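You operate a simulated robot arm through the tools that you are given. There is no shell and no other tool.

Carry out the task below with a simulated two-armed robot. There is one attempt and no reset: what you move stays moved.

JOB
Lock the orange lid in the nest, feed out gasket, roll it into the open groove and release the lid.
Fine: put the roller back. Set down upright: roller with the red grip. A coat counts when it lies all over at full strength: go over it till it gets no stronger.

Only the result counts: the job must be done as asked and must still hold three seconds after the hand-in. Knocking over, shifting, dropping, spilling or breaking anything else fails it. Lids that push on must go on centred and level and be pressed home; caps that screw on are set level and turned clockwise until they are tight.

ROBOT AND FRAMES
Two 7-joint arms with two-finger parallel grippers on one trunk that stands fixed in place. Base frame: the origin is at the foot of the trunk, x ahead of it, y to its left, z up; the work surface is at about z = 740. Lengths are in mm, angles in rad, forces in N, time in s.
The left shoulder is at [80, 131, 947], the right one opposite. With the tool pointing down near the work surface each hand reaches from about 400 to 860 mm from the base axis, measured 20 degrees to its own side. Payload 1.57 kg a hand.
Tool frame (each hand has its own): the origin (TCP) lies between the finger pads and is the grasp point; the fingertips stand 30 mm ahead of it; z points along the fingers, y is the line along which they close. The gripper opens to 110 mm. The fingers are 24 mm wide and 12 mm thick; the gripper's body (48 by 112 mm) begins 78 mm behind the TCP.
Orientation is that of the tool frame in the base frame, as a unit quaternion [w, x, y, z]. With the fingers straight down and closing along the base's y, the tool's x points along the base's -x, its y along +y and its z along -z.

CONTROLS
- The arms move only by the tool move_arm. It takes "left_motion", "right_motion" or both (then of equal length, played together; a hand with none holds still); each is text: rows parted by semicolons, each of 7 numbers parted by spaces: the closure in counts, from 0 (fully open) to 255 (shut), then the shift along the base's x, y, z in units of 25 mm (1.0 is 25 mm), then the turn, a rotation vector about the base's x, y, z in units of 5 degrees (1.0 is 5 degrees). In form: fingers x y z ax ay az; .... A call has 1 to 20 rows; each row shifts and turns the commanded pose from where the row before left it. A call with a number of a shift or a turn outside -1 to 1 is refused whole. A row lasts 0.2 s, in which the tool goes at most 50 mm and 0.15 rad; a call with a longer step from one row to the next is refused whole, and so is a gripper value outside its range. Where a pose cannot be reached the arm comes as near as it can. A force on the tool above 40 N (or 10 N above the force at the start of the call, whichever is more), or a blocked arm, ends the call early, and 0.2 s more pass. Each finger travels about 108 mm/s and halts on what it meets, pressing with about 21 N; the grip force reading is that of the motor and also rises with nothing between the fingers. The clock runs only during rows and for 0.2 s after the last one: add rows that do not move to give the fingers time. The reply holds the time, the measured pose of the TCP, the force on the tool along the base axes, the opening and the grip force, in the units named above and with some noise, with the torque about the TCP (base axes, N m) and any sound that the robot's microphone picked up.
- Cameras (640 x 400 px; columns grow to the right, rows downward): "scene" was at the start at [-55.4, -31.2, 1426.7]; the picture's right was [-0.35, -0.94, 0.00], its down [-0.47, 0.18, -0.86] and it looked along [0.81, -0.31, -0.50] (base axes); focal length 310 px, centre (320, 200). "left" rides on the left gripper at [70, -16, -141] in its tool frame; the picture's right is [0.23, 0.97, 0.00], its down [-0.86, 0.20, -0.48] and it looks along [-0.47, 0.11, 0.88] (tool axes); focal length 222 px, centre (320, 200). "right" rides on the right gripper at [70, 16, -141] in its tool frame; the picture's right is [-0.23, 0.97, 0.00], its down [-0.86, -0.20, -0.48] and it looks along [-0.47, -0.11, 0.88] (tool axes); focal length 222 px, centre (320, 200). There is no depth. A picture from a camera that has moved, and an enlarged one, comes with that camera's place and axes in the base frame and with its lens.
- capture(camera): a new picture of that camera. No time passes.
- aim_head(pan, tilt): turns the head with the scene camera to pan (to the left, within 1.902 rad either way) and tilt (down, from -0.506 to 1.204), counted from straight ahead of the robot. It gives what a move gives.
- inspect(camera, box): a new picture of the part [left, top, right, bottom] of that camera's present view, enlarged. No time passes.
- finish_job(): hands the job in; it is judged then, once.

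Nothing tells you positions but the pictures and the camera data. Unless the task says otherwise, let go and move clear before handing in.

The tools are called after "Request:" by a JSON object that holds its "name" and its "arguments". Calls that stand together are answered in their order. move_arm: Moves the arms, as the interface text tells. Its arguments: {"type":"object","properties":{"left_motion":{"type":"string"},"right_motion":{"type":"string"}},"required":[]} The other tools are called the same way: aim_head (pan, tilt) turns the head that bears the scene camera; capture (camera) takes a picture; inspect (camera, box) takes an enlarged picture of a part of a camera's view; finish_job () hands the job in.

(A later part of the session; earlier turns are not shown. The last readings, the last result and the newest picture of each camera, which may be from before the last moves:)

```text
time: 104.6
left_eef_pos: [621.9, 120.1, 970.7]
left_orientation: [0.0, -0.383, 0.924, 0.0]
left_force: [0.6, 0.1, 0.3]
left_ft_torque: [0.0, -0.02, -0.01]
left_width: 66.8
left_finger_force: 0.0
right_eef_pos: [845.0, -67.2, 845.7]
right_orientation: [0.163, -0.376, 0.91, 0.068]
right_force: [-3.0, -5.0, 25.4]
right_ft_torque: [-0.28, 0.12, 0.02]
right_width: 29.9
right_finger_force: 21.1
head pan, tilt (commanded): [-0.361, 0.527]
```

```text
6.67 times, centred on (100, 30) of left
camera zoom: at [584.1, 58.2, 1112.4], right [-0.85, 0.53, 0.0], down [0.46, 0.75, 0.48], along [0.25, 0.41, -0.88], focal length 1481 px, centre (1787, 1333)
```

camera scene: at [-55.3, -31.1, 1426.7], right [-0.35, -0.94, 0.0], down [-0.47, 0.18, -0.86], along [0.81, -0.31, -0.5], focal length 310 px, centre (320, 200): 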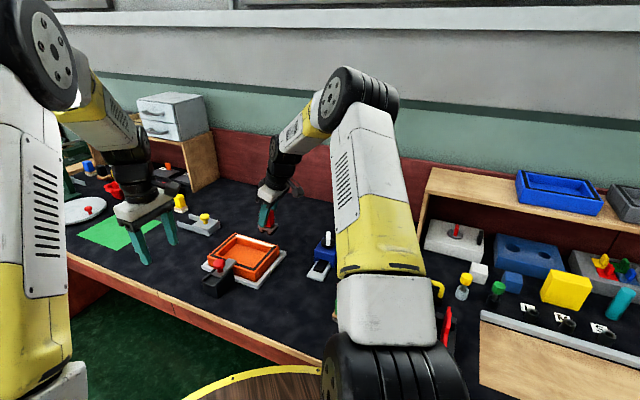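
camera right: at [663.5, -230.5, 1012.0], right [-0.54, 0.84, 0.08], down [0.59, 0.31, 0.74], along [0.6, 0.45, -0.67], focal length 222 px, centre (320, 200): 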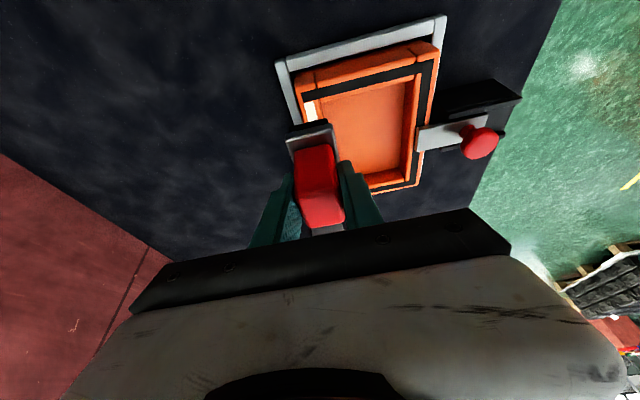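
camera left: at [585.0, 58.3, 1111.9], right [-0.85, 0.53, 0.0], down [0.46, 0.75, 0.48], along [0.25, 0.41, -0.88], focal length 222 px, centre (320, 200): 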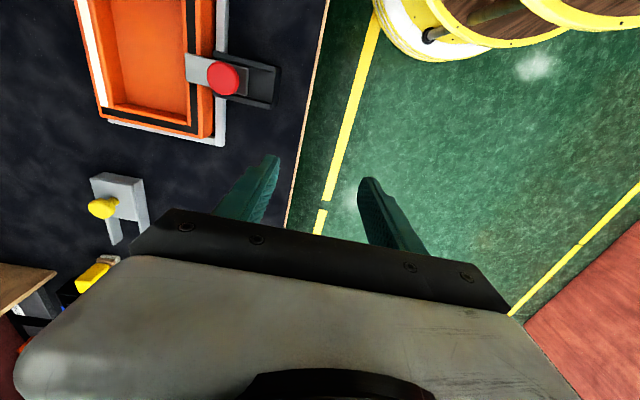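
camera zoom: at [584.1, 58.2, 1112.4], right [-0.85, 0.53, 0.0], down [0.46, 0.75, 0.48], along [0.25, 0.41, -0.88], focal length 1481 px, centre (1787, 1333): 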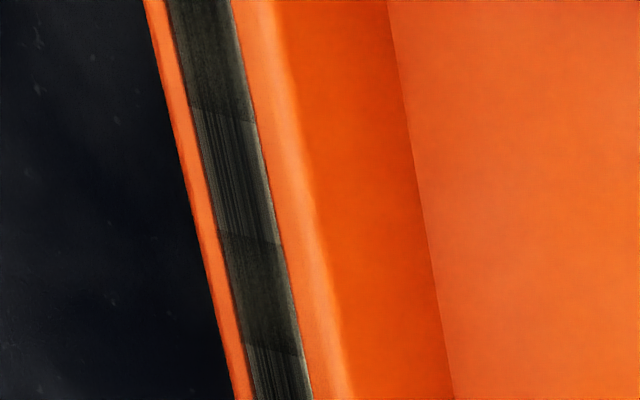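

It is getting slightly darker with each pass. I'll go on: dwell at the far end, then roll back.

Request:
{"name": "move_arm", "arguments": {"right_motion": "255 0.1 0.1 0.02 0 0 0; 255 0 0 0 0 0 0; 255 -0.22 -0.22 0 0 0 0; 255 0.22 0.22 0 0 0 0; 255 -0.22 -0.22 0 0 0 0; 255 0.22 0.22 0 0 0 0; 255 -0.22 -0.22 0 0 0 0; 255 -0.22 -0.22 0 0 0 0; 255 -0.22 -0.22 0 0 0 0; 255 -0.22 -0.22 0 0 0 0; 255 -0.22 -0.22 0 0 0 0; 255 -0.22 -0.22 0 0 0 0; 255 -0.22 -0.22 0 0 0 0; 255 -0.22 -0.22 0 0 0 0; 255 -0.22 -0.22 0 0 0 0; 255 -0.22 -0.22 0 0 0 0; 255 -0.22 -0.22 0 0 0 0; 255 -0.22 -0.22 0 0 0 0; 255 -0.22 -0.22 0 0 0 0; 255 0 0 0 0 0 0"}}

Request:
{"name": "inspect", "arguments": {"camera": "scene", "box": [232, 230, 282, 252]}}

Request:
{"name": "inspect", "arguments": {"camera": "left", "box": [80, 50, 140, 110]}}

```text
time: 108.8
left_eef_pos: [621.8, 119.5, 970.1]
left_orientation: [0.0, -0.383, 0.924, 0.001]
left_force: [0.1, -0.2, 0.2]
left_ft_torque: [-0.01, -0.02, -0.01]
left_width: 66.9
left_finger_force: 0.1
right_eef_pos: [776.8, -135.8, 845.7]
right_orientation: [0.163, -0.377, 0.909, 0.069]
right_force: [3.7, 4.6, 18.7]
right_ft_torque: [0.14, -0.31, 0.03]
right_width: 29.5
right_finger_force: 20.7
head pan, tilt (commanded): [-0.361, 0.527]
```

```text
12.80 times, centred on (257, 241) of scene
camera zoom: at [-55.8, -30.8, 1426.7], right [-0.35, -0.94, 0.0], down [-0.47, 0.18, -0.86], along [0.81, -0.31, -0.5], focal length 3972 px, centre (1126, -325)
```

zoom: 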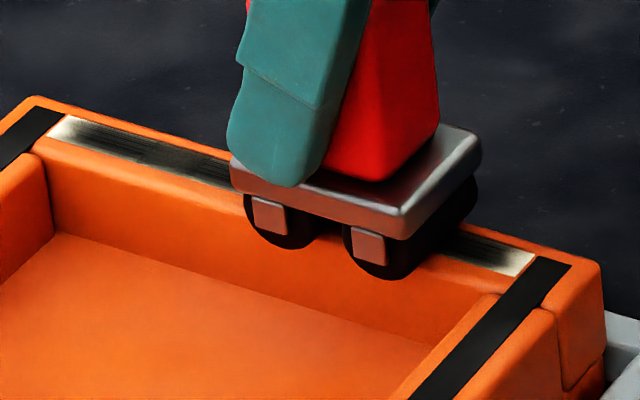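

```text
6.67 times, centred on (110, 80) of left
camera zoom: at [584.6, 58.6, 1112.1], right [-0.85, 0.53, 0.0], down [0.46, 0.75, 0.48], along [0.25, 0.41, -0.88], focal length 1481 px, centre (1720, 1000)
```

zoom: 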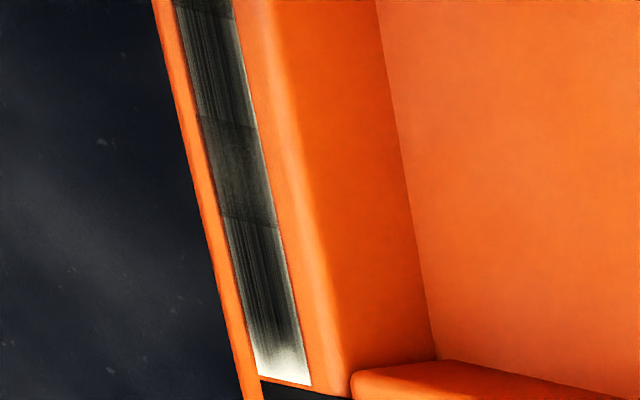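

The far end improved a little. I'll run the roller further past the near end with short strokes there.

Request:
{"name": "move_arm", "arguments": {"right_motion": "255 -0.22 -0.22 0 0 0 0; 255 -0.22 -0.22 0 0 0 0; 255 -0.22 -0.22 0 0 0 0; 255 -0.22 -0.22 0 0 0 0; 255 -0.22 -0.22 0 0 0 0; 255 -0.22 -0.22 0 0 0 0; 255 0 0 0 0 0 0; 255 0.2 0.2 0 0 0 0; 255 -0.2 -0.2 0 0 0 0; 255 0.2 0.2 0 0 0 0; 255 -0.2 -0.2 0 0 0 0; 255 0.2 0.2 0 0 0 0; 255 0.22 0.22 0 0 0 0; 255 0.22 0.22 0 0 0 0; 255 0.22 0.22 0 0 0 0; 255 0.22 0.22 0 0 0 0; 255 0.22 0.22 0 0 0 0; 255 0.22 0.22 0 0 0 0; 255 0.22 0.22 0 0 0 0; 255 0 0 0 0 0 0"}}

Request:
{"name": "inspect", "arguments": {"camera": "scene", "box": [232, 230, 282, 252]}}

Request:
{"name": "inspect", "arguments": {"camera": "left", "box": [80, 50, 140, 110]}}

```text
time: 113.0
left_eef_pos: [622.0, 119.2, 970.8]
left_orientation: [0.0, -0.383, 0.924, 0.0]
left_force: [-0.9, 0.5, -1.3]
left_ft_torque: [0.01, 0.0, 0.01]
left_width: 66.8
left_finger_force: 0.2
right_eef_pos: [787.7, -126.5, 845.9]
right_orientation: [0.164, -0.376, 0.91, 0.069]
right_force: [-1.5, -3.1, 17.1]
right_ft_torque: [-0.29, 0.05, 0.0]
right_width: 29.7
right_finger_force: 20.8
head pan, tilt (commanded): [-0.361, 0.527]
```

```text
12.80 times, centred on (257, 241) of scene
camera zoom: at [-56.0, -31.1, 1426.7], right [-0.35, -0.94, 0.0], down [-0.47, 0.18, -0.86], along [0.81, -0.31, -0.5], focal length 3972 px, centre (1126, -325)
```

zoom: 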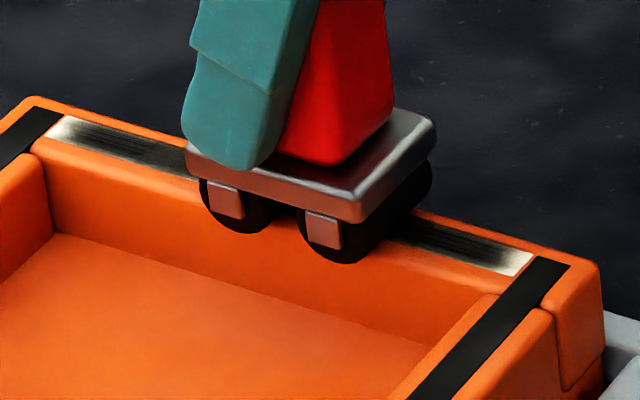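

```text
6.67 times, centred on (110, 80) of left
camera zoom: at [584.4, 58.3, 1112.2], right [-0.85, 0.53, 0.0], down [0.46, 0.75, 0.48], along [0.25, 0.41, -0.88], focal length 1481 px, centre (1720, 1000)
```

zoom: 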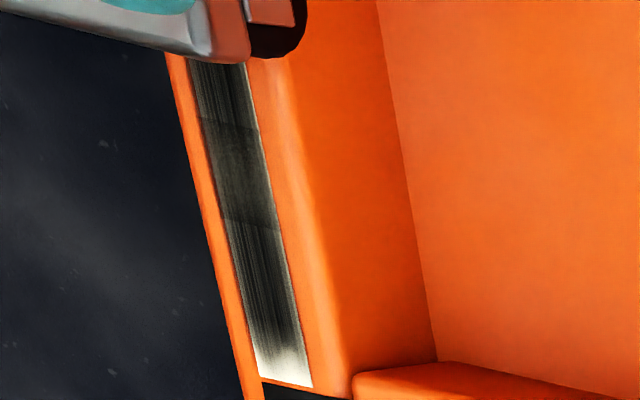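

Progress continues. I'll use quicker, longer strokes now over the full length.

Request:
{"name": "move_arm", "arguments": {"right_motion": "255 0.5 0.5 0 0 0 0; 255 0.5 0.5 0 0 0 0; 255 0.5 0.5 0 0 0 0; 255 0.5 0.5 0 0 0 0; 255 0.5 0.5 0 0 0 0; 255 -0.4 -0.4 0 0 0 0; 255 0.4 0.4 0 0 0 0; 255 -0.5 -0.5 0 0 0 0; 255 -0.5 -0.5 0 0 0 0; 255 -0.5 -0.5 0 0 0 0; 255 -0.5 -0.5 0 0 0 0; 255 -0.5 -0.5 0 0 0 0; 255 -0.5 -0.5 0 0 0 0; 255 -0.5 -0.5 0 0 0 0; 255 -0.5 -0.5 0 0 0 0; 255 -0.2 -0.2 0 0 0 0; 255 0.4 0.4 0 0 0 0; 255 -0.4 -0.4 0 0 0 0; 255 0.5 0.5 0 0 0 0; 255 0 0 0 0 0 0"}}

Request:
{"name": "inspect", "arguments": {"camera": "scene", "box": [232, 230, 282, 252]}}

Request:
{"name": "inspect", "arguments": {"camera": "left", "box": [70, 0, 130, 60]}}

Request:
{"name": "inspect", "arguments": {"camera": "left", "box": [80, 50, 140, 110]}}

```text
time: 117.2
left_eef_pos: [621.3, 119.4, 971.9]
left_orientation: [0.001, -0.382, 0.924, 0.001]
left_force: [0.7, 0.9, 0.1]
left_ft_torque: [0.02, -0.01, 0.01]
left_width: 66.9
left_finger_force: 0.1
right_eef_pos: [756.6, -158.0, 845.8]
right_orientation: [0.163, -0.375, 0.91, 0.068]
right_force: [-4.8, -8.8, 29.5]
right_ft_torque: [-0.46, 0.31, -0.04]
right_width: 29.6
right_finger_force: 20.5
head pan, tilt (commanded): [-0.361, 0.527]
```

```text
12.80 times, centred on (257, 241) of scene
camera zoom: at [-56.7, -31.3, 1426.7], right [-0.35, -0.94, 0.0], down [-0.47, 0.18, -0.86], along [0.81, -0.31, -0.5], focal length 3972 px, centre (1126, -325)
```

zoom: 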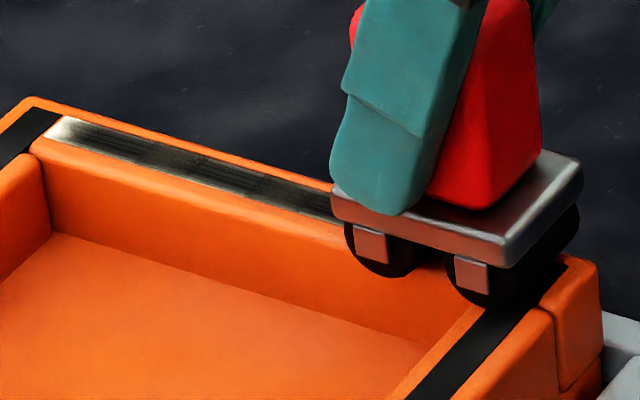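

```text
6.67 times, centred on (100, 30) of left
camera zoom: at [584.0, 57.9, 1112.5], right [-0.85, 0.53, 0.0], down [0.46, 0.75, 0.48], along [0.25, 0.41, -0.88], focal length 1481 px, centre (1787, 1333)
```

zoom: 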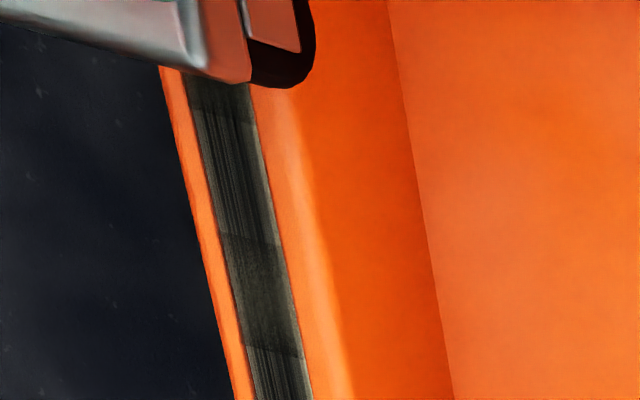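

```text
6.67 times, centred on (110, 80) of left
camera zoom: at [584.0, 57.9, 1112.5], right [-0.85, 0.53, 0.0], down [0.46, 0.75, 0.48], along [0.25, 0.41, -0.88], focal length 1481 px, centre (1720, 1000)
```

zoom: 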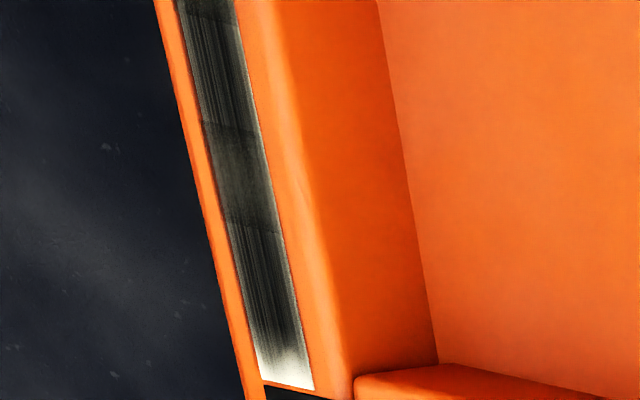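

The middle is close to steady, while the inner edge and the two ends stay paler. I'll shift 4 mm inward, ease the force, and run along the inner edge.

Request:
{"name": "move_arm", "arguments": {"right_motion": "255 -0.113 0.113 0.03 0 0 0; 255 -0.4 -0.4 0 0 0 0; 255 0 0 0 0 0 0; 255 0.4 0.4 0 0 0 0; 255 0.4 0.4 0 0 0 0; 255 0.4 0.4 0 0 0 0; 255 0.4 0.4 0 0 0 0; 255 0.4 0.4 0 0 0 0; 255 0.4 0.4 0 0 0 0; 255 0.4 0.4 0 0 0 0; 255 0.4 0.4 0 0 0 0; 255 0.4 0.4 0 0 0 0; 255 0.4 0.4 0 0 0 0; 255 0.2 0.2 0 0 0 0; 255 0 0 0 0 0 0; 255 -0.4 -0.4 0 0 0 0; 255 -0.4 -0.4 0 0 0 0; 255 -0.4 -0.4 0 0 0 0; 255 -0.4 -0.4 0 0 0 0; 255 0 0 0 0 0 0"}}

Request:
{"name": "inspect", "arguments": {"camera": "scene", "box": [232, 230, 282, 252]}}

Request:
{"name": "inspect", "arguments": {"camera": "left", "box": [80, 50, 140, 110]}}

```text
time: 121.4
left_eef_pos: [622.9, 119.5, 969.8]
left_orientation: [-0.001, -0.382, 0.924, -0.001]
left_force: [0.1, 0.6, -0.5]
left_ft_torque: [0.02, 0.0, -0.02]
left_width: 67.2
left_finger_force: 0.0
right_eef_pos: [809.9, -98.6, 845.7]
right_orientation: [0.162, -0.375, 0.91, 0.069]
right_force: [0.2, 0.5, 0.1]
right_ft_torque: [-0.01, -0.06, 0.02]
right_width: 29.4
right_finger_force: 20.8
head pan, tilt (commanded): [-0.361, 0.527]
```

```text
12.80 times, centred on (257, 241) of scene
camera zoom: at [-55.3, -31.1, 1426.7], right [-0.35, -0.94, 0.0], down [-0.47, 0.18, -0.86], along [0.81, -0.31, -0.5], focal length 3972 px, centre (1126, -325)
```

zoom: 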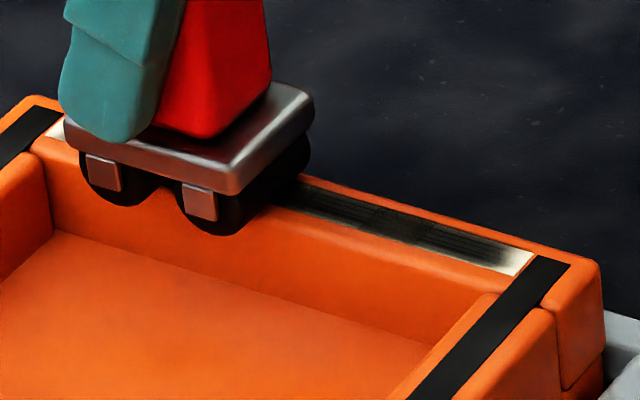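

```text
6.67 times, centred on (110, 80) of left
camera zoom: at [585.0, 58.4, 1111.9], right [-0.85, 0.53, 0.0], down [0.46, 0.75, 0.48], along [0.25, 0.41, -0.88], focal length 1481 px, centre (1720, 1000)
```

zoom: 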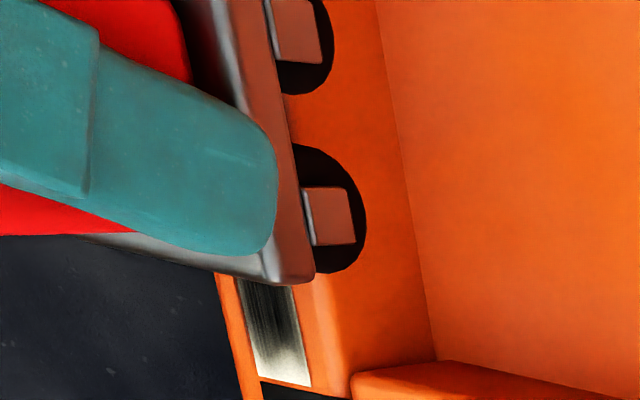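

The contact became very light there. I'll move to just beyond the near end, restore pressure, and check the force.

Request:
{"name": "move_arm", "arguments": {"right_motion": "255 0.07 -0.07 0 0 0 0; 255 -0.48 -0.48 0 0 0 0; 255 -0.48 -0.48 0 0 0 0; 255 -0.48 -0.48 0 0 0 0; 255 -0.48 -0.48 0 0 0 0; 255 -0.48 -0.48 0 0 0 0; 255 -0.48 -0.48 0 0 0 0; 255 0 0 -0.03 0 0 0; 255 0 0 0 0 0 0"}}

Request:
{"name": "inspect", "arguments": {"camera": "scene", "box": [252, 230, 302, 262]}}

```text
time: 123.4
left_eef_pos: [621.3, 119.4, 971.3]
left_orientation: [0.001, -0.383, 0.924, 0.0]
left_force: [0.1, 0.6, -0.1]
left_ft_torque: [-0.04, -0.01, 0.0]
left_width: 66.8
left_finger_force: 0.1
right_eef_pos: [740.2, -171.5, 845.8]
right_orientation: [0.163, -0.376, 0.909, 0.069]
right_force: [3.5, -1.3, 8.7]
right_ft_torque: [-0.04, -0.26, -0.02]
right_width: 29.6
right_finger_force: 20.8
head pan, tilt (commanded): [-0.361, 0.527]
```

```text
12.50 times, centred on (277, 246) of scene
camera zoom: at [-55.5, -31.1, 1426.7], right [-0.35, -0.94, 0.0], down [-0.47, 0.18, -0.86], along [0.81, -0.31, -0.5], focal length 3879 px, centre (858, -375)
```

zoom: 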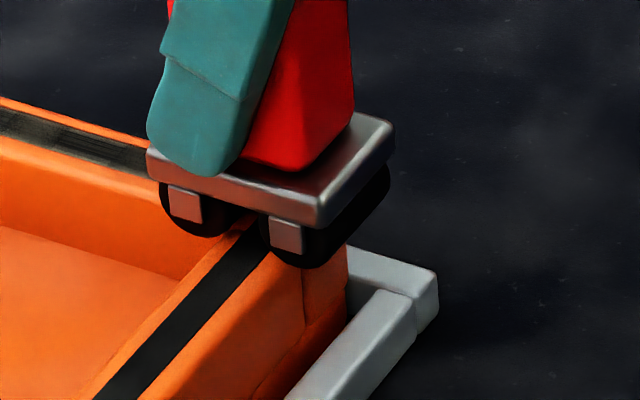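

Rolling short strokes right over the near end, then moving off to look.

Request:
{"name": "move_arm", "arguments": {"right_motion": "255 0.3 0.3 0 0 0 0; 255 -0.3 -0.3 0 0 0 0; 255 0.3 0.3 0 0 0 0; 255 -0.3 -0.3 0 0 0 0; 255 0.3 0.3 0 0 0 0; 255 -0.3 -0.3 0 0 0 0; 255 0.3 0.3 0 0 0 0; 255 -0.3 -0.3 0 0 0 0; 255 0.3 0.3 0 0 0 0; 255 -0.3 -0.3 0 0 0 0; 255 0.48 0.48 0 0 0 0; 255 0.48 0.48 0 0 0 0; 255 0.48 0.48 0 0 0 0; 255 0.48 0.48 0 0 0 0; 255 0 0 0 0 0 0"}}

Request:
{"name": "inspect", "arguments": {"camera": "scene", "box": [232, 230, 282, 252]}}

Request:
{"name": "inspect", "arguments": {"camera": "scene", "box": [260, 236, 280, 250]}}

```text
time: 126.6
left_eef_pos: [622.6, 120.2, 971.6]
left_orientation: [0.0, -0.383, 0.924, 0.0]
left_force: [0.8, -0.2, 0.6]
left_ft_torque: [-0.03, -0.02, 0.01]
left_width: 67.0
left_finger_force: 0.0
right_eef_pos: [787.1, -123.7, 845.5]
right_orientation: [0.164, -0.375, 0.91, 0.068]
right_force: [-3.9, -5.1, 24.5]
right_ft_torque: [-0.37, 0.14, -0.03]
right_width: 29.7
right_finger_force: 21.0
head pan, tilt (commanded): [-0.361, 0.527]
```

```text
12.80 times, centred on (257, 241) of scene
camera zoom: at [-56.4, -31.1, 1426.7], right [-0.35, -0.94, 0.0], down [-0.47, 0.18, -0.86], along [0.81, -0.31, -0.5], focal length 3972 px, centre (1126, -325)
```

zoom: 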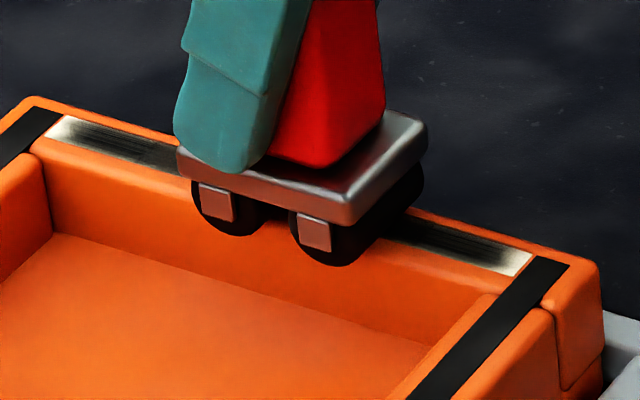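

```text
16.00 times, centred on (270, 243) of scene
camera zoom: at [-56.4, -31.1, 1426.7], right [-0.35, -0.94, 0.0], down [-0.47, 0.18, -0.86], along [0.81, -0.31, -0.5], focal length 4965 px, centre (1120, -488)
```

zoom: 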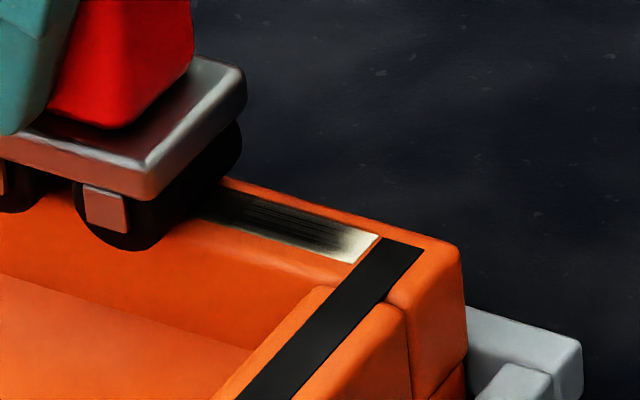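

Those strokes changed the near end very little, so either the roller is empty or the coat is already saturated. I'll check the pad on the ledge from here.

Request:
{"name": "inspect", "arguments": {"camera": "scene", "box": [300, 225, 360, 285]}}

Request:
{"name": "capture", "arguments": {"camera": "scene"}}

```text
6.67 times, centred on (330, 255) of scene
camera zoom: at [-56.4, -31.1, 1426.7], right [-0.35, -0.94, 0.0], down [-0.47, 0.18, -0.86], along [0.81, -0.31, -0.5], focal length 2069 px, centre (253, -167)
```

zoom: 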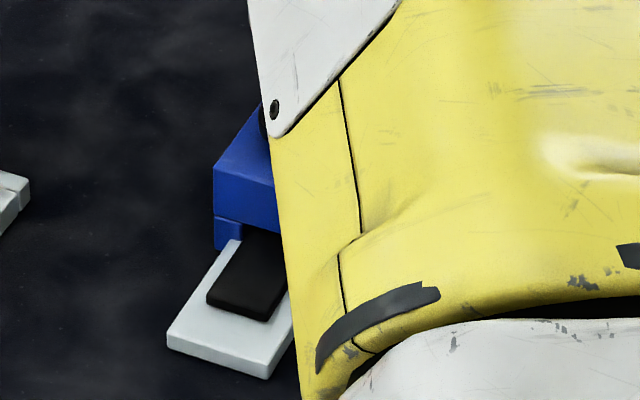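

```text
taken
camera scene: at [-56.4, -31.1, 1426.7], right [-0.35, -0.94, 0.0], down [-0.47, 0.18, -0.86], along [0.81, -0.31, -0.5], focal length 310 px, centre (320, 200)
```

scene: 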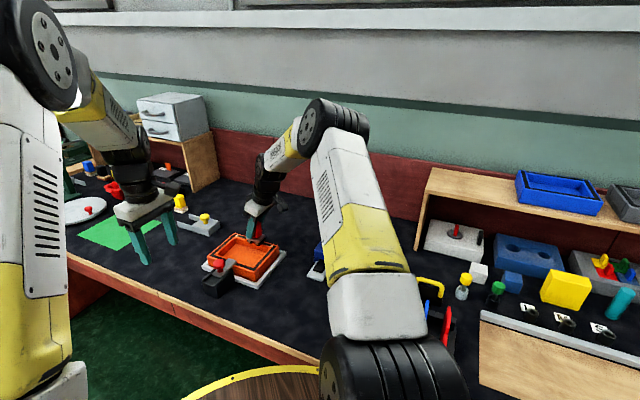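

I'll reload thoroughly: lift, turn and return to the ledge.

Request:
{"name": "move_arm", "arguments": {"right_motion": "255 0 0 0.9 0 0 0; 255 0 0 0.9 0 0 0; 255 -0.363 -0.3504 0.2 0 0 -1; 255 -0.363 -0.3504 0 0 0 -1; 255 -0.363 -0.3504 0 0 0 -1; 255 -0.363 -0.3504 0 0 0 -1; 255 -0.363 -0.3504 0 0 0 -1; 255 -0.363 -0.3504 0 0 0 -1; 255 -0.363 -0.3504 0 0 0 -1; 255 -0.363 -0.3504 0 0 0 -1; 255 -0.363 -0.3504 0 0 0 -1; 255 -0.363 -0.3504 0 0 0 -1; 255 -0.363 -0.3504 0 0 0 -1; 255 -0.363 -0.3504 0 0 0 -1; 255 -0.363 -0.3504 0 0 0 -1; 255 -0.363 -0.3504 0 0 0 -1; 255 -0.363 -0.3504 0 0 0 -1; 255 -0.363 -0.3504 0 0 0 -1; 255 -0.363 -0.3504 0 0 0 -1; 255 -0.363 -0.3504 0 0 0 -1"}}

Request:
{"name": "inspect", "arguments": {"camera": "right", "box": [250, 60, 390, 240]}}

Request:
{"name": "inspect", "arguments": {"camera": "scene", "box": [232, 230, 282, 252]}}

Request:
{"name": "inspect", "arguments": {"camera": "left", "box": [60, 0, 140, 110]}}

```text
time: 130.8
left_eef_pos: [620.9, 120.2, 970.5]
left_orientation: [0.001, -0.383, 0.924, -0.001]
left_force: [-0.2, -0.4, 0.1]
left_ft_torque: [-0.01, 0.03, 0.01]
left_width: 66.8
left_finger_force: 0.1
right_eef_pos: [624.4, -280.5, 895.5]
right_orientation: [0.164, 0.378, 0.909, -0.066]
right_force: [-0.4, 0.2, -0.7]
right_ft_torque: [-0.02, 0.01, -0.02]
right_width: 29.7
right_finger_force: 21.4
head pan, tilt (commanded): [-0.361, 0.527]
```

```text
2.22 times, centred on (320, 150) of right
camera zoom: at [553.8, -187.8, 1004.5], right [0.84, 0.54, 0.08], down [0.31, -0.59, 0.74], along [0.45, -0.6, -0.66], focal length 494 px, centre (320, 311)
```

zoom: 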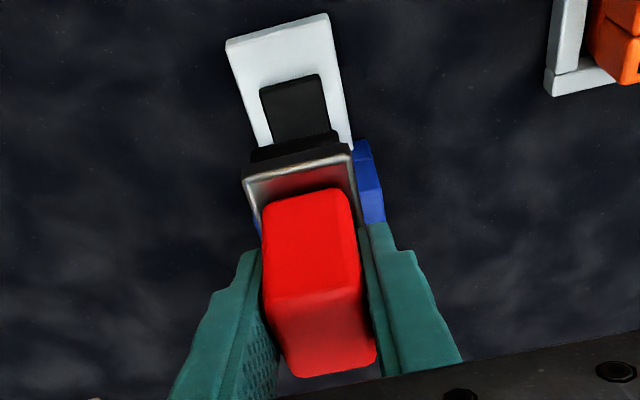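

```text
12.80 times, centred on (257, 241) of scene
camera zoom: at [-55.3, -31.2, 1426.7], right [-0.35, -0.94, 0.0], down [-0.47, 0.18, -0.86], along [0.81, -0.31, -0.5], focal length 3972 px, centre (1126, -325)
```

zoom: 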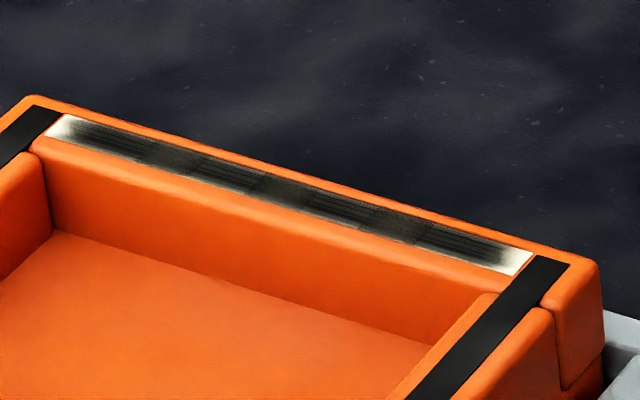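

```text
3.64 times, centred on (100, 55) of left
camera zoom: at [585.0, 58.3, 1111.9], right [-0.85, 0.53, 0.0], down [0.46, 0.75, 0.48], along [0.25, 0.41, -0.88], focal length 808 px, centre (1120, 727)
```

zoom: 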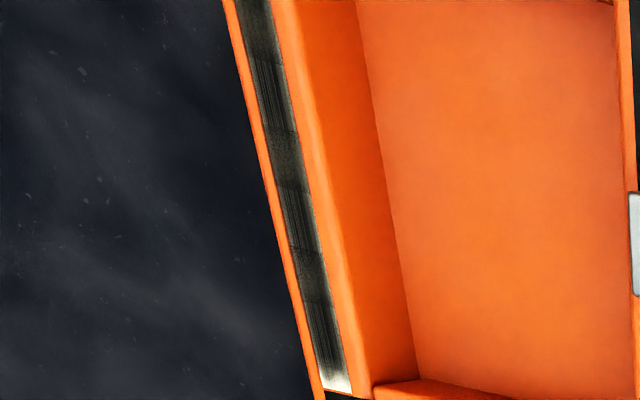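

Request:
{"name": "move_arm", "arguments": {"right_motion": "255 0 0 -0.9 0 0 0; 255 0 0 -0.9 0 0 0; 255 0 0 -0.9 0 0 0; 255 0 0 -0.16 0 0 0; 255 0 0 -0.08 0 0 0; 255 0 0 -0.06 0 0 0; 255 0 0 -0.04 0 0 0; 255 0 0 0 0 0 0"}}

```text
time: 132.6
left_eef_pos: [622.6, 119.6, 969.9]
left_orientation: [0.0, -0.383, 0.924, 0.0]
left_force: [0.5, 0.2, -0.5]
left_ft_torque: [0.0, -0.02, -0.02]
left_width: 66.9
left_finger_force: 0.0
right_eef_pos: [623.0, -280.6, 819.2]
right_orientation: [0.163, 0.377, 0.909, -0.066]
right_force: [-0.5, 1.3, -1.3]
right_ft_torque: [-0.02, 0.0, 0.0]
right_width: 29.8
right_finger_force: 20.5
head pan, tilt (commanded): [-0.361, 0.527]
```

Request:
{"name": "move_arm", "arguments": {"right_motion": "255 0 0 -0.04 0 0 0; 255 0 0 -0.04 0 0 0; 255 0 0 0 0 0 0"}}

```text
time: 133.4
left_eef_pos: [621.9, 119.6, 971.1]
left_orientation: [0.0, -0.383, 0.924, 0.0]
left_force: [0.8, -0.2, -1.0]
left_ft_torque: [0.01, -0.01, 0.01]
left_width: 66.8
left_finger_force: 0.0
right_eef_pos: [624.4, -281.4, 820.5]
right_orientation: [0.165, 0.378, 0.909, -0.065]
right_force: [0.1, -1.8, 24.4]
right_ft_torque: [-0.47, -0.14, 0.03]
right_width: 29.9
right_finger_force: 20.8
head pan, tilt (commanded): [-0.361, 0.527]
```

Contact at 24 N on the pad. Rolling over it several times.

Request:
{"name": "move_arm", "arguments": {"right_motion": "255 0 0 0.02 0 0 0; 255 -0.2 0.2 0 0 0 0; 255 -0.2 0.2 0 0 0 0; 255 0.2 -0.2 0 0 0 0; 255 0.2 -0.2 0 0 0 0; 255 -0.2 0.2 0 0 0 0; 255 -0.2 0.2 0 0 0 0; 255 0.2 -0.2 0 0 0 0; 255 0.2 -0.2 0 0 0 0; 255 -0.2 0.2 0 0 0 0; 255 0.2 -0.2 0 0 0 0; 255 0 0 0 0 0 0; 255 0 0 0.6 0 0 0; 255 0 0 0.8 0 0 0; 255 0 0 0.8 0 0 0; 255 0 0 0 0 0 0"}}

Request:
{"name": "inspect", "arguments": {"camera": "right", "box": [250, 60, 390, 240]}}

```text
time: 136.8
left_eef_pos: [622.3, 120.0, 970.1]
left_orientation: [0.0, -0.382, 0.924, 0.0]
left_force: [-0.3, 0.7, -0.5]
left_ft_torque: [0.01, -0.01, 0.0]
left_width: 66.8
left_finger_force: 0.1
right_eef_pos: [624.0, -281.8, 873.0]
right_orientation: [0.163, 0.377, 0.909, -0.065]
right_force: [0.6, 0.6, -1.3]
right_ft_torque: [0.01, 0.01, -0.02]
right_width: 29.4
right_finger_force: 21.0
head pan, tilt (commanded): [-0.361, 0.527]
```

```text
2.22 times, centred on (320, 150) of right
camera zoom: at [554.4, -188.8, 981.6], right [0.84, 0.54, 0.08], down [0.31, -0.59, 0.74], along [0.45, -0.6, -0.66], focal length 494 px, centre (320, 311)
```

zoom: 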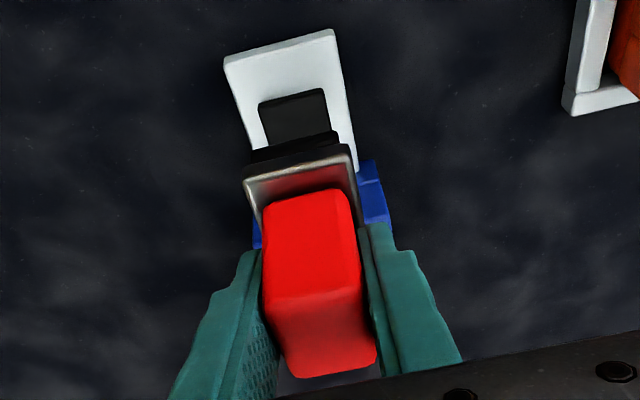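

The pad did not change, so the roller is full, and the pale ends look like soft edges of the laid pattern. I'll return and make several more full-length passes, comparing pictures from the same view before and after.

Request:
{"name": "move_arm", "arguments": {"right_motion": "255 0 0 0.9 0 0 0; 255 0.281 0.263 0.2 0 0 1; 255 0.281 0.263 0 0 0 1; 255 0.281 0.263 0 0 0 1; 255 0.281 0.263 0 0 0 1; 255 0.281 0.263 0 0 0 1; 255 0.281 0.263 0 0 0 1; 255 0.281 0.263 0 0 0 1; 255 0.281 0.263 0 0 0 1; 255 0.281 0.263 0 0 0 1; 255 0.281 0.263 0 0 0 1; 255 0.281 0.263 0 0 0 1; 255 0.281 0.263 0 0 0 1; 255 0.281 0.263 0 0 0 1; 255 0.281 0.263 0 0 0 1; 255 0.281 0.263 0 0 0 1; 255 0.281 0.263 0 0 0 1; 255 0.281 0.263 0 0 0 1; 255 0.281 0.263 0 0 0 1; 255 0 0 0 0 0 0"}}

Request:
{"name": "inspect", "arguments": {"camera": "scene", "box": [232, 230, 282, 252]}}

Request:
{"name": "inspect", "arguments": {"camera": "scene", "box": [236, 230, 256, 244]}}

```text
time: 141.0
left_eef_pos: [622.8, 120.5, 969.9]
left_orientation: [0.0, -0.382, 0.924, 0.0]
left_force: [-0.3, -0.9, -0.4]
left_ft_torque: [0.02, 0.02, 0.0]
left_width: 66.8
left_finger_force: 0.1
right_eef_pos: [748.8, -162.6, 901.4]
right_orientation: [0.162, -0.376, 0.91, 0.068]
right_force: [0.5, -0.4, -1.3]
right_ft_torque: [0.01, 0.0, 0.02]
right_width: 29.7
right_finger_force: 21.1
head pan, tilt (commanded): [-0.361, 0.527]
```

```text
12.80 times, centred on (257, 241) of scene
camera zoom: at [-55.3, -31.1, 1426.7], right [-0.35, -0.94, 0.0], down [-0.47, 0.18, -0.86], along [0.81, -0.31, -0.5], focal length 3972 px, centre (1126, -325)
```

zoom: 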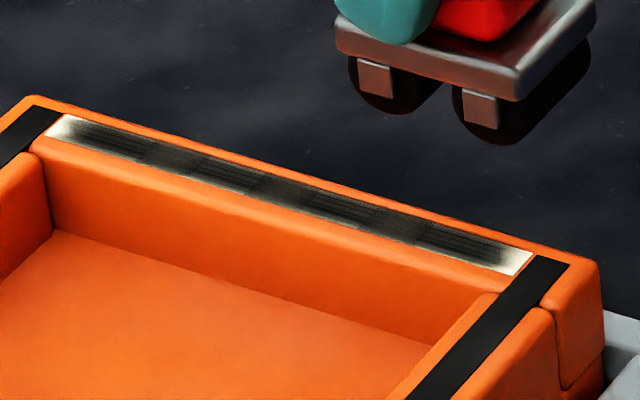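

```text
16.00 times, centred on (246, 237) of scene
camera zoom: at [-55.3, -31.1, 1426.7], right [-0.35, -0.94, 0.0], down [-0.47, 0.18, -0.86], along [0.81, -0.31, -0.5], focal length 4965 px, centre (1504, -392)
```

zoom: 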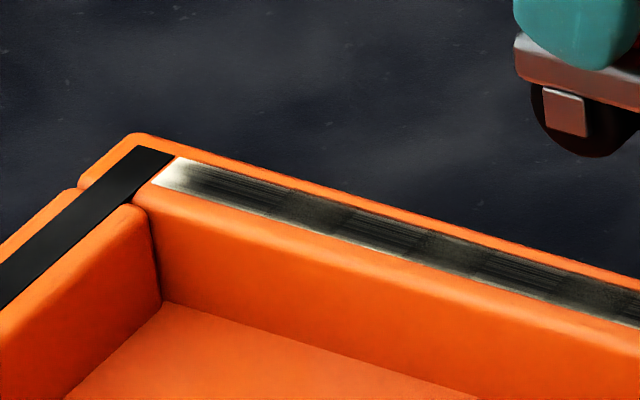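

Request:
{"name": "move_arm", "arguments": {"right_motion": "255 0.02 -0.02 -0.9 0 0 0; 255 0 0 -0.9 0 0 0; 255 0 0 -0.3 0 0 0; 255 0 0 -0.06 0 0 0; 255 0 0 -0.06 0 0 0; 255 0 0 0 0 0 0"}}

```text
time: 142.4
left_eef_pos: [622.4, 119.5, 970.5]
left_orientation: [-0.001, -0.383, 0.924, 0.0]
left_force: [0.2, 0.6, -0.7]
left_ft_torque: [0.0, 0.01, 0.01]
left_width: 66.6
left_finger_force: 0.1
right_eef_pos: [751.0, -162.6, 846.3]
right_orientation: [0.163, -0.376, 0.91, 0.069]
right_force: [-2.4, -0.2, 9.2]
right_ft_torque: [-0.14, 0.26, -0.04]
right_width: 29.6
right_finger_force: 21.4
head pan, tilt (commanded): [-0.361, 0.527]
```

Request:
{"name": "move_arm", "arguments": {"right_motion": "255 -0.2 -0.2 -0.03 0 0 0; 255 0.4 0.4 0 0 0 0; 255 0.4 0.4 0 0 0 0; 255 0.4 0.4 0 0 0 0; 255 0.4 0.4 0 0 0 0; 255 0.4 0.4 0 0 0 0; 255 0.4 0.4 0 0 0 0; 255 0.4 0.4 0 0 0 0; 255 0.4 0.4 0 0 0 0; 255 0.4 0.4 0 0 0 0; 255 0.4 0.4 0 0 0 0; 255 -0.4 -0.4 0 0 0 0; 255 -0.4 -0.4 0 0 0 0; 255 -0.4 -0.4 0 0 0 0; 255 -0.4 -0.4 0 0 0 0; 255 -0.4 -0.4 0 0 0 0; 255 -0.4 -0.4 0 0 0 0; 255 -0.4 -0.4 0 0 0 0; 255 -0.4 -0.4 0 0 0 0; 255 -0.4 -0.4 0 0 0 0"}}

Request:
{"name": "inspect", "arguments": {"camera": "scene", "box": [232, 230, 282, 252]}}

Request:
{"name": "inspect", "arguments": {"camera": "scene", "box": [236, 230, 256, 244]}}

```text
time: 146.6
left_eef_pos: [623.6, 120.1, 970.9]
left_orientation: [-0.001, -0.383, 0.924, 0.0]
left_force: [0.1, -0.5, -0.6]
left_ft_torque: [-0.01, -0.01, 0.02]
left_width: 66.9
left_finger_force: 0.1
right_eef_pos: [755.3, -158.9, 846.2]
right_orientation: [0.163, -0.375, 0.91, 0.068]
right_force: [4.2, 4.1, 23.6]
right_ft_torque: [0.18, -0.27, -0.03]
right_width: 29.6
right_finger_force: 21.6
head pan, tilt (commanded): [-0.361, 0.527]
```

```text
12.80 times, centred on (257, 241) of scene
camera zoom: at [-56.0, -30.7, 1426.7], right [-0.35, -0.94, 0.0], down [-0.47, 0.18, -0.86], along [0.81, -0.31, -0.5], focal length 3972 px, centre (1126, -325)
```

zoom: 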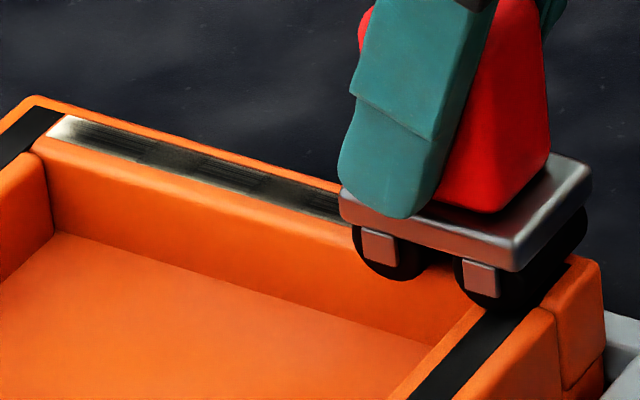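

```text
16.00 times, centred on (246, 237) of scene
camera zoom: at [-56.0, -30.7, 1426.7], right [-0.35, -0.94, 0.0], down [-0.47, 0.18, -0.86], along [0.81, -0.31, -0.5], focal length 4965 px, centre (1504, -392)
```

zoom: 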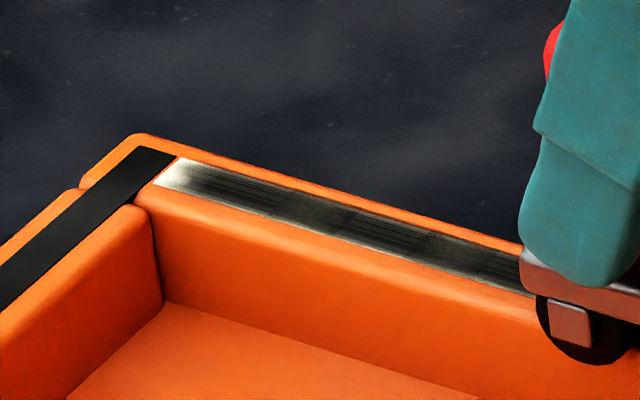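

The strip is slightly darker and more even. I'll keep going with more passes, including extra strokes at the far end.

Request:
{"name": "move_arm", "arguments": {"right_motion": "255 -0.3 -0.3 0 0 0 0; 255 0.3 0.3 0 0 0 0; 255 0.5 0.5 0 0 0 0; 255 0.5 0.5 0 0 0 0; 255 0.5 0.5 0 0 0 0; 255 0.5 0.5 0 0 0 0; 255 0.5 0.5 0 0 0 0; 255 0.5 0.5 0 0 0 0; 255 0.5 0.5 0 0 0 0; 255 0.3 0.3 0 0 0 0; 255 -0.4 -0.4 0 0 0 0; 255 0.4 0.4 0 0 0 0; 255 -0.4 -0.4 0 0 0 0; 255 0.4 0.4 0 0 0 0; 255 -0.5 -0.5 0 0 0 0; 255 -0.5 -0.5 0 0 0 0; 255 -0.5 -0.5 0 0 0 0; 255 -0.5 -0.5 0 0 0 0; 255 -0.5 -0.5 0 0 0 0; 255 -0.5 -0.5 0 0 0 0"}}

Request:
{"name": "inspect", "arguments": {"camera": "scene", "box": [236, 230, 256, 244]}}

Request:
{"name": "inspect", "arguments": {"camera": "left", "box": [80, 50, 140, 110]}}

```text
time: 150.8
left_eef_pos: [621.5, 119.5, 972.2]
left_orientation: [0.001, -0.383, 0.924, -0.001]
left_force: [-1.0, -0.4, -1.4]
left_ft_torque: [0.01, 0.02, 0.01]
left_width: 66.9
left_finger_force: 0.0
right_eef_pos: [776.6, -139.2, 845.2]
right_orientation: [0.164, -0.376, 0.909, 0.068]
right_force: [6.8, 5.1, 29.4]
right_ft_torque: [0.19, -0.38, 0.01]
right_width: 29.8
right_finger_force: 21.3
head pan, tilt (commanded): [-0.361, 0.527]
```

```text
16.00 times, centred on (246, 237) of scene
camera zoom: at [-56.2, -30.7, 1426.7], right [-0.35, -0.94, 0.0], down [-0.47, 0.18, -0.86], along [0.81, -0.31, -0.5], focal length 4965 px, centre (1504, -392)
```

zoom: 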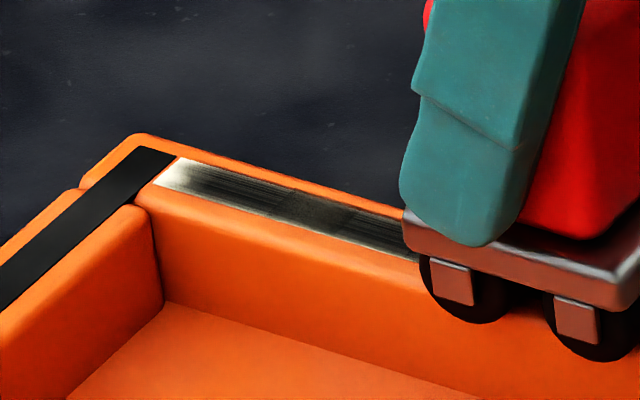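

```text
6.67 times, centred on (110, 80) of left
camera zoom: at [584.3, 58.8, 1112.3], right [-0.85, 0.53, 0.0], down [0.46, 0.75, 0.48], along [0.25, 0.41, -0.88], focal length 1481 px, centre (1720, 1000)
```

zoom: 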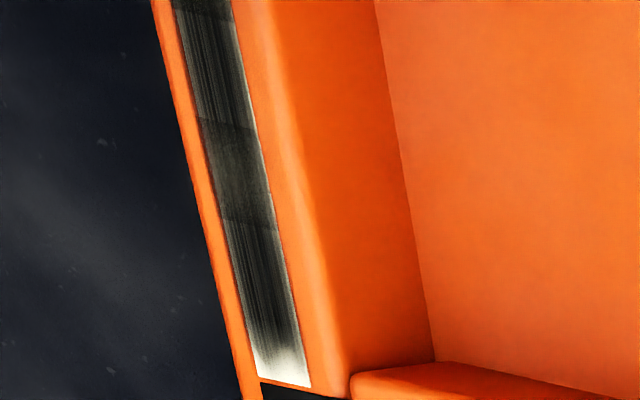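

The far end is slowly improving. I'll spend a full set of strokes there to see how fast it gains.

Request:
{"name": "move_arm", "arguments": {"right_motion": "255 0.5 0.5 0.02 0 0 0; 255 0.5 0.5 0 0 0 0; 255 0.5 0.5 0 0 0 0; 255 0.5 0.5 0 0 0 0; 255 0.5 0.5 0 0 0 0; 255 0.4 0.4 0 0 0 0; 255 -0.6 -0.6 0 0 0 0; 255 0.6 0.6 0 0 0 0; 255 -0.6 -0.6 0 0 0 0; 255 0.6 0.6 0 0 0 0; 255 -0.6 -0.6 0 0 0 0; 255 0.6 0.6 0 0 0 0; 255 -0.6 -0.6 0 0 0 0; 255 0.6 0.6 0 0 0 0; 255 -0.6 -0.6 0 0 0 0; 255 0.6 0.6 0 0 0 0; 255 -0.8 -0.8 0 0 0 0; 255 -0.8 -0.8 0 0 0 0; 255 -0.8 -0.8 0 0 0 0; 255 0 0 0 0 0 0"}}

Request:
{"name": "inspect", "arguments": {"camera": "scene", "box": [236, 230, 256, 244]}}

Request:
{"name": "inspect", "arguments": {"camera": "left", "box": [80, 50, 140, 110]}}

```text
time: 155.0
left_eef_pos: [623.0, 119.4, 969.6]
left_orientation: [0.001, -0.383, 0.924, 0.0]
left_force: [-1.1, -0.4, 0.0]
left_ft_torque: [-0.01, -0.03, -0.03]
left_width: 66.9
left_finger_force: 0.0
right_eef_pos: [787.4, -127.2, 846.6]
right_orientation: [0.162, -0.377, 0.909, 0.068]
right_force: [0.5, -0.1, 8.7]
right_ft_torque: [-0.04, -0.15, 0.03]
right_width: 29.5
right_finger_force: 21.5
head pan, tilt (commanded): [-0.361, 0.527]
```

```text
16.00 times, centred on (246, 237) of scene
camera zoom: at [-55.6, -31.1, 1426.7], right [-0.35, -0.94, 0.0], down [-0.47, 0.18, -0.86], along [0.81, -0.31, -0.5], focal length 4965 px, centre (1504, -392)
```

zoom: 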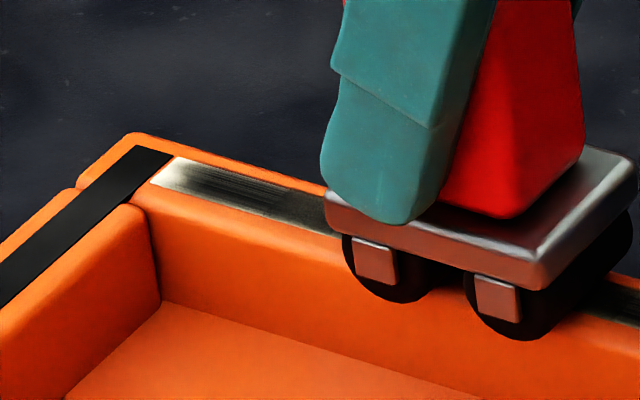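

```text
6.67 times, centred on (110, 80) of left
camera zoom: at [584.7, 58.3, 1112.0], right [-0.85, 0.53, 0.0], down [0.46, 0.75, 0.48], along [0.25, 0.41, -0.88], focal length 1481 px, centre (1720, 1000)
```

zoom: 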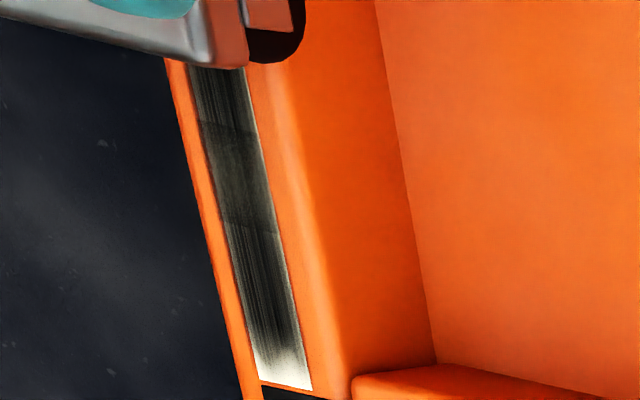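

The far end hardly changed in that call. As a test, I'll shift 6 mm inward and run two firm passes to see whether the pale inner edge darkens.

Request:
{"name": "move_arm", "arguments": {"right_motion": "255 -0.17 0.17 -0.02 0 0 0; 255 0.5 0.5 0 0 0 0; 255 0.5 0.5 0 0 0 0; 255 0.5 0.5 0 0 0 0; 255 0.5 0.5 0 0 0 0; 255 0.4 0.4 0 0 0 0; 255 -0.5 -0.5 0 0 0 0; 255 0.5 0.5 0 0 0 0; 255 -0.5 -0.5 0 0 0 0; 255 -0.5 -0.5 0 0 0 0; 255 -0.5 -0.5 0 0 0 0; 255 -0.5 -0.5 0 0 0 0; 255 -0.5 -0.5 0 0 0 0; 255 -0.5 -0.5 0 0 0 0; 255 -0.5 -0.5 0 0 0 0; 255 -0.5 -0.5 0 0 0 0; 255 0.5 0.5 0 0 0 0; 255 -0.5 -0.5 0 0 0 0; 255 0 0 0 0 0 0"}}

Request:
{"name": "inspect", "arguments": {"camera": "scene", "box": [236, 230, 256, 244]}}

Request:
{"name": "inspect", "arguments": {"camera": "left", "box": [80, 50, 140, 110]}}

Request:
{"name": "inspect", "arguments": {"camera": "left", "box": [70, 0, 130, 60]}}

```text
time: 158.6
left_eef_pos: [621.3, 118.1, 970.9]
left_orientation: [0.0, -0.382, 0.924, 0.0]
left_force: [0.6, 0.4, 0.1]
left_ft_torque: [0.01, -0.01, 0.02]
left_width: 66.8
left_finger_force: 0.0
right_eef_pos: [749.7, -159.0, 845.6]
right_orientation: [0.163, -0.375, 0.91, 0.066]
right_force: [1.9, 1.9, 7.7]
right_ft_torque: [0.14, -0.18, 0.0]
right_width: 29.8
right_finger_force: 20.9
head pan, tilt (commanded): [-0.361, 0.527]
stopped in row 17 (right hand): the force on the tool passed its limit at 42 N (the readings are from after the stop); the commanded pose is now the measured one
```

```text
16.00 times, centred on (246, 237) of scene
camera zoom: at [-55.8, -31.1, 1426.7], right [-0.35, -0.94, 0.0], down [-0.47, 0.18, -0.86], along [0.81, -0.31, -0.5], focal length 4965 px, centre (1504, -392)
```

zoom: 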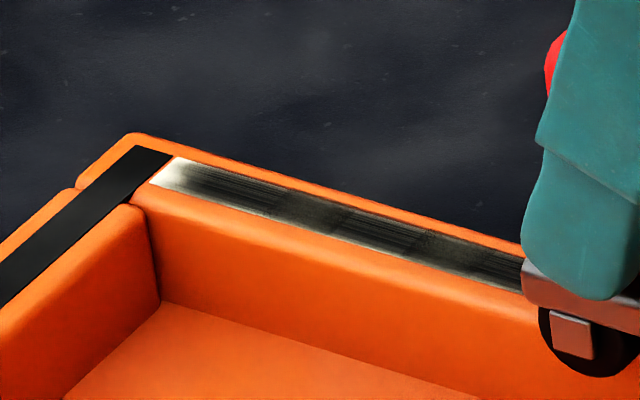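

```text
6.67 times, centred on (110, 80) of left
camera zoom: at [584.5, 57.9, 1112.3], right [-0.85, 0.53, 0.0], down [0.46, 0.75, 0.48], along [0.25, 0.41, -0.88], focal length 1481 px, centre (1720, 1000)
```

zoom: 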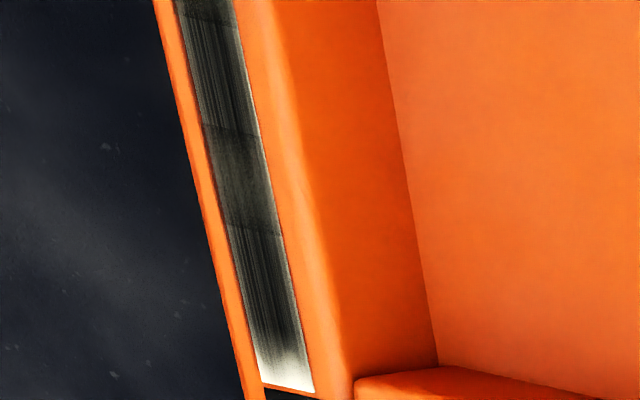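

```text
6.67 times, centred on (100, 30) of left
camera zoom: at [584.5, 57.9, 1112.3], right [-0.85, 0.53, 0.0], down [0.46, 0.75, 0.48], along [0.25, 0.41, -0.88], focal length 1481 px, centre (1787, 1333)
```

zoom: 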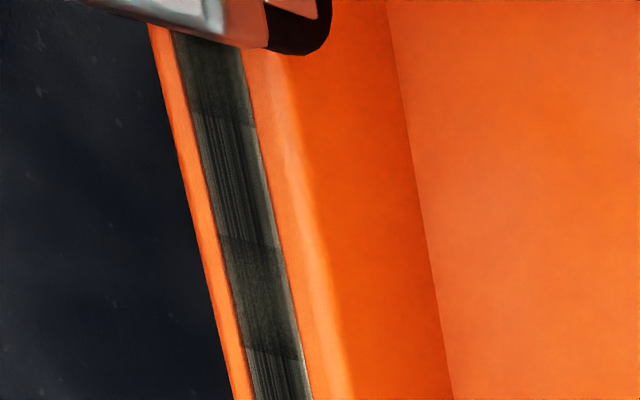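

No visible change and the force limit tripped once (42 N). As a further test, I'll tilt the roller 2° so its inner side presses harder, and run a pass to see whether the inner edge changes.

Request:
{"name": "move_arm", "arguments": {"right_motion": "255 0 0 0.1 0 0 0; 255 0.04 -0.04 0 -0.283 -0.283 0; 255 0 0 -0.1 0 0 0; 255 0 0 0 0 0 0"}}

```text
time: 159.6
left_eef_pos: [621.7, 120.0, 971.1]
left_orientation: [0.0, -0.383, 0.924, 0.0]
left_force: [-0.4, -0.4, -0.6]
left_ft_torque: [-0.05, 0.03, -0.05]
left_width: 67.1
left_finger_force: 0.0
right_eef_pos: [750.4, -160.4, 845.9]
right_orientation: [0.168, -0.377, 0.909, 0.051]
right_force: [-4.5, -1.3, 17.9]
right_ft_torque: [-0.04, 0.53, 0.03]
right_width: 29.5
right_finger_force: 20.6
head pan, tilt (commanded): [-0.361, 0.527]
```

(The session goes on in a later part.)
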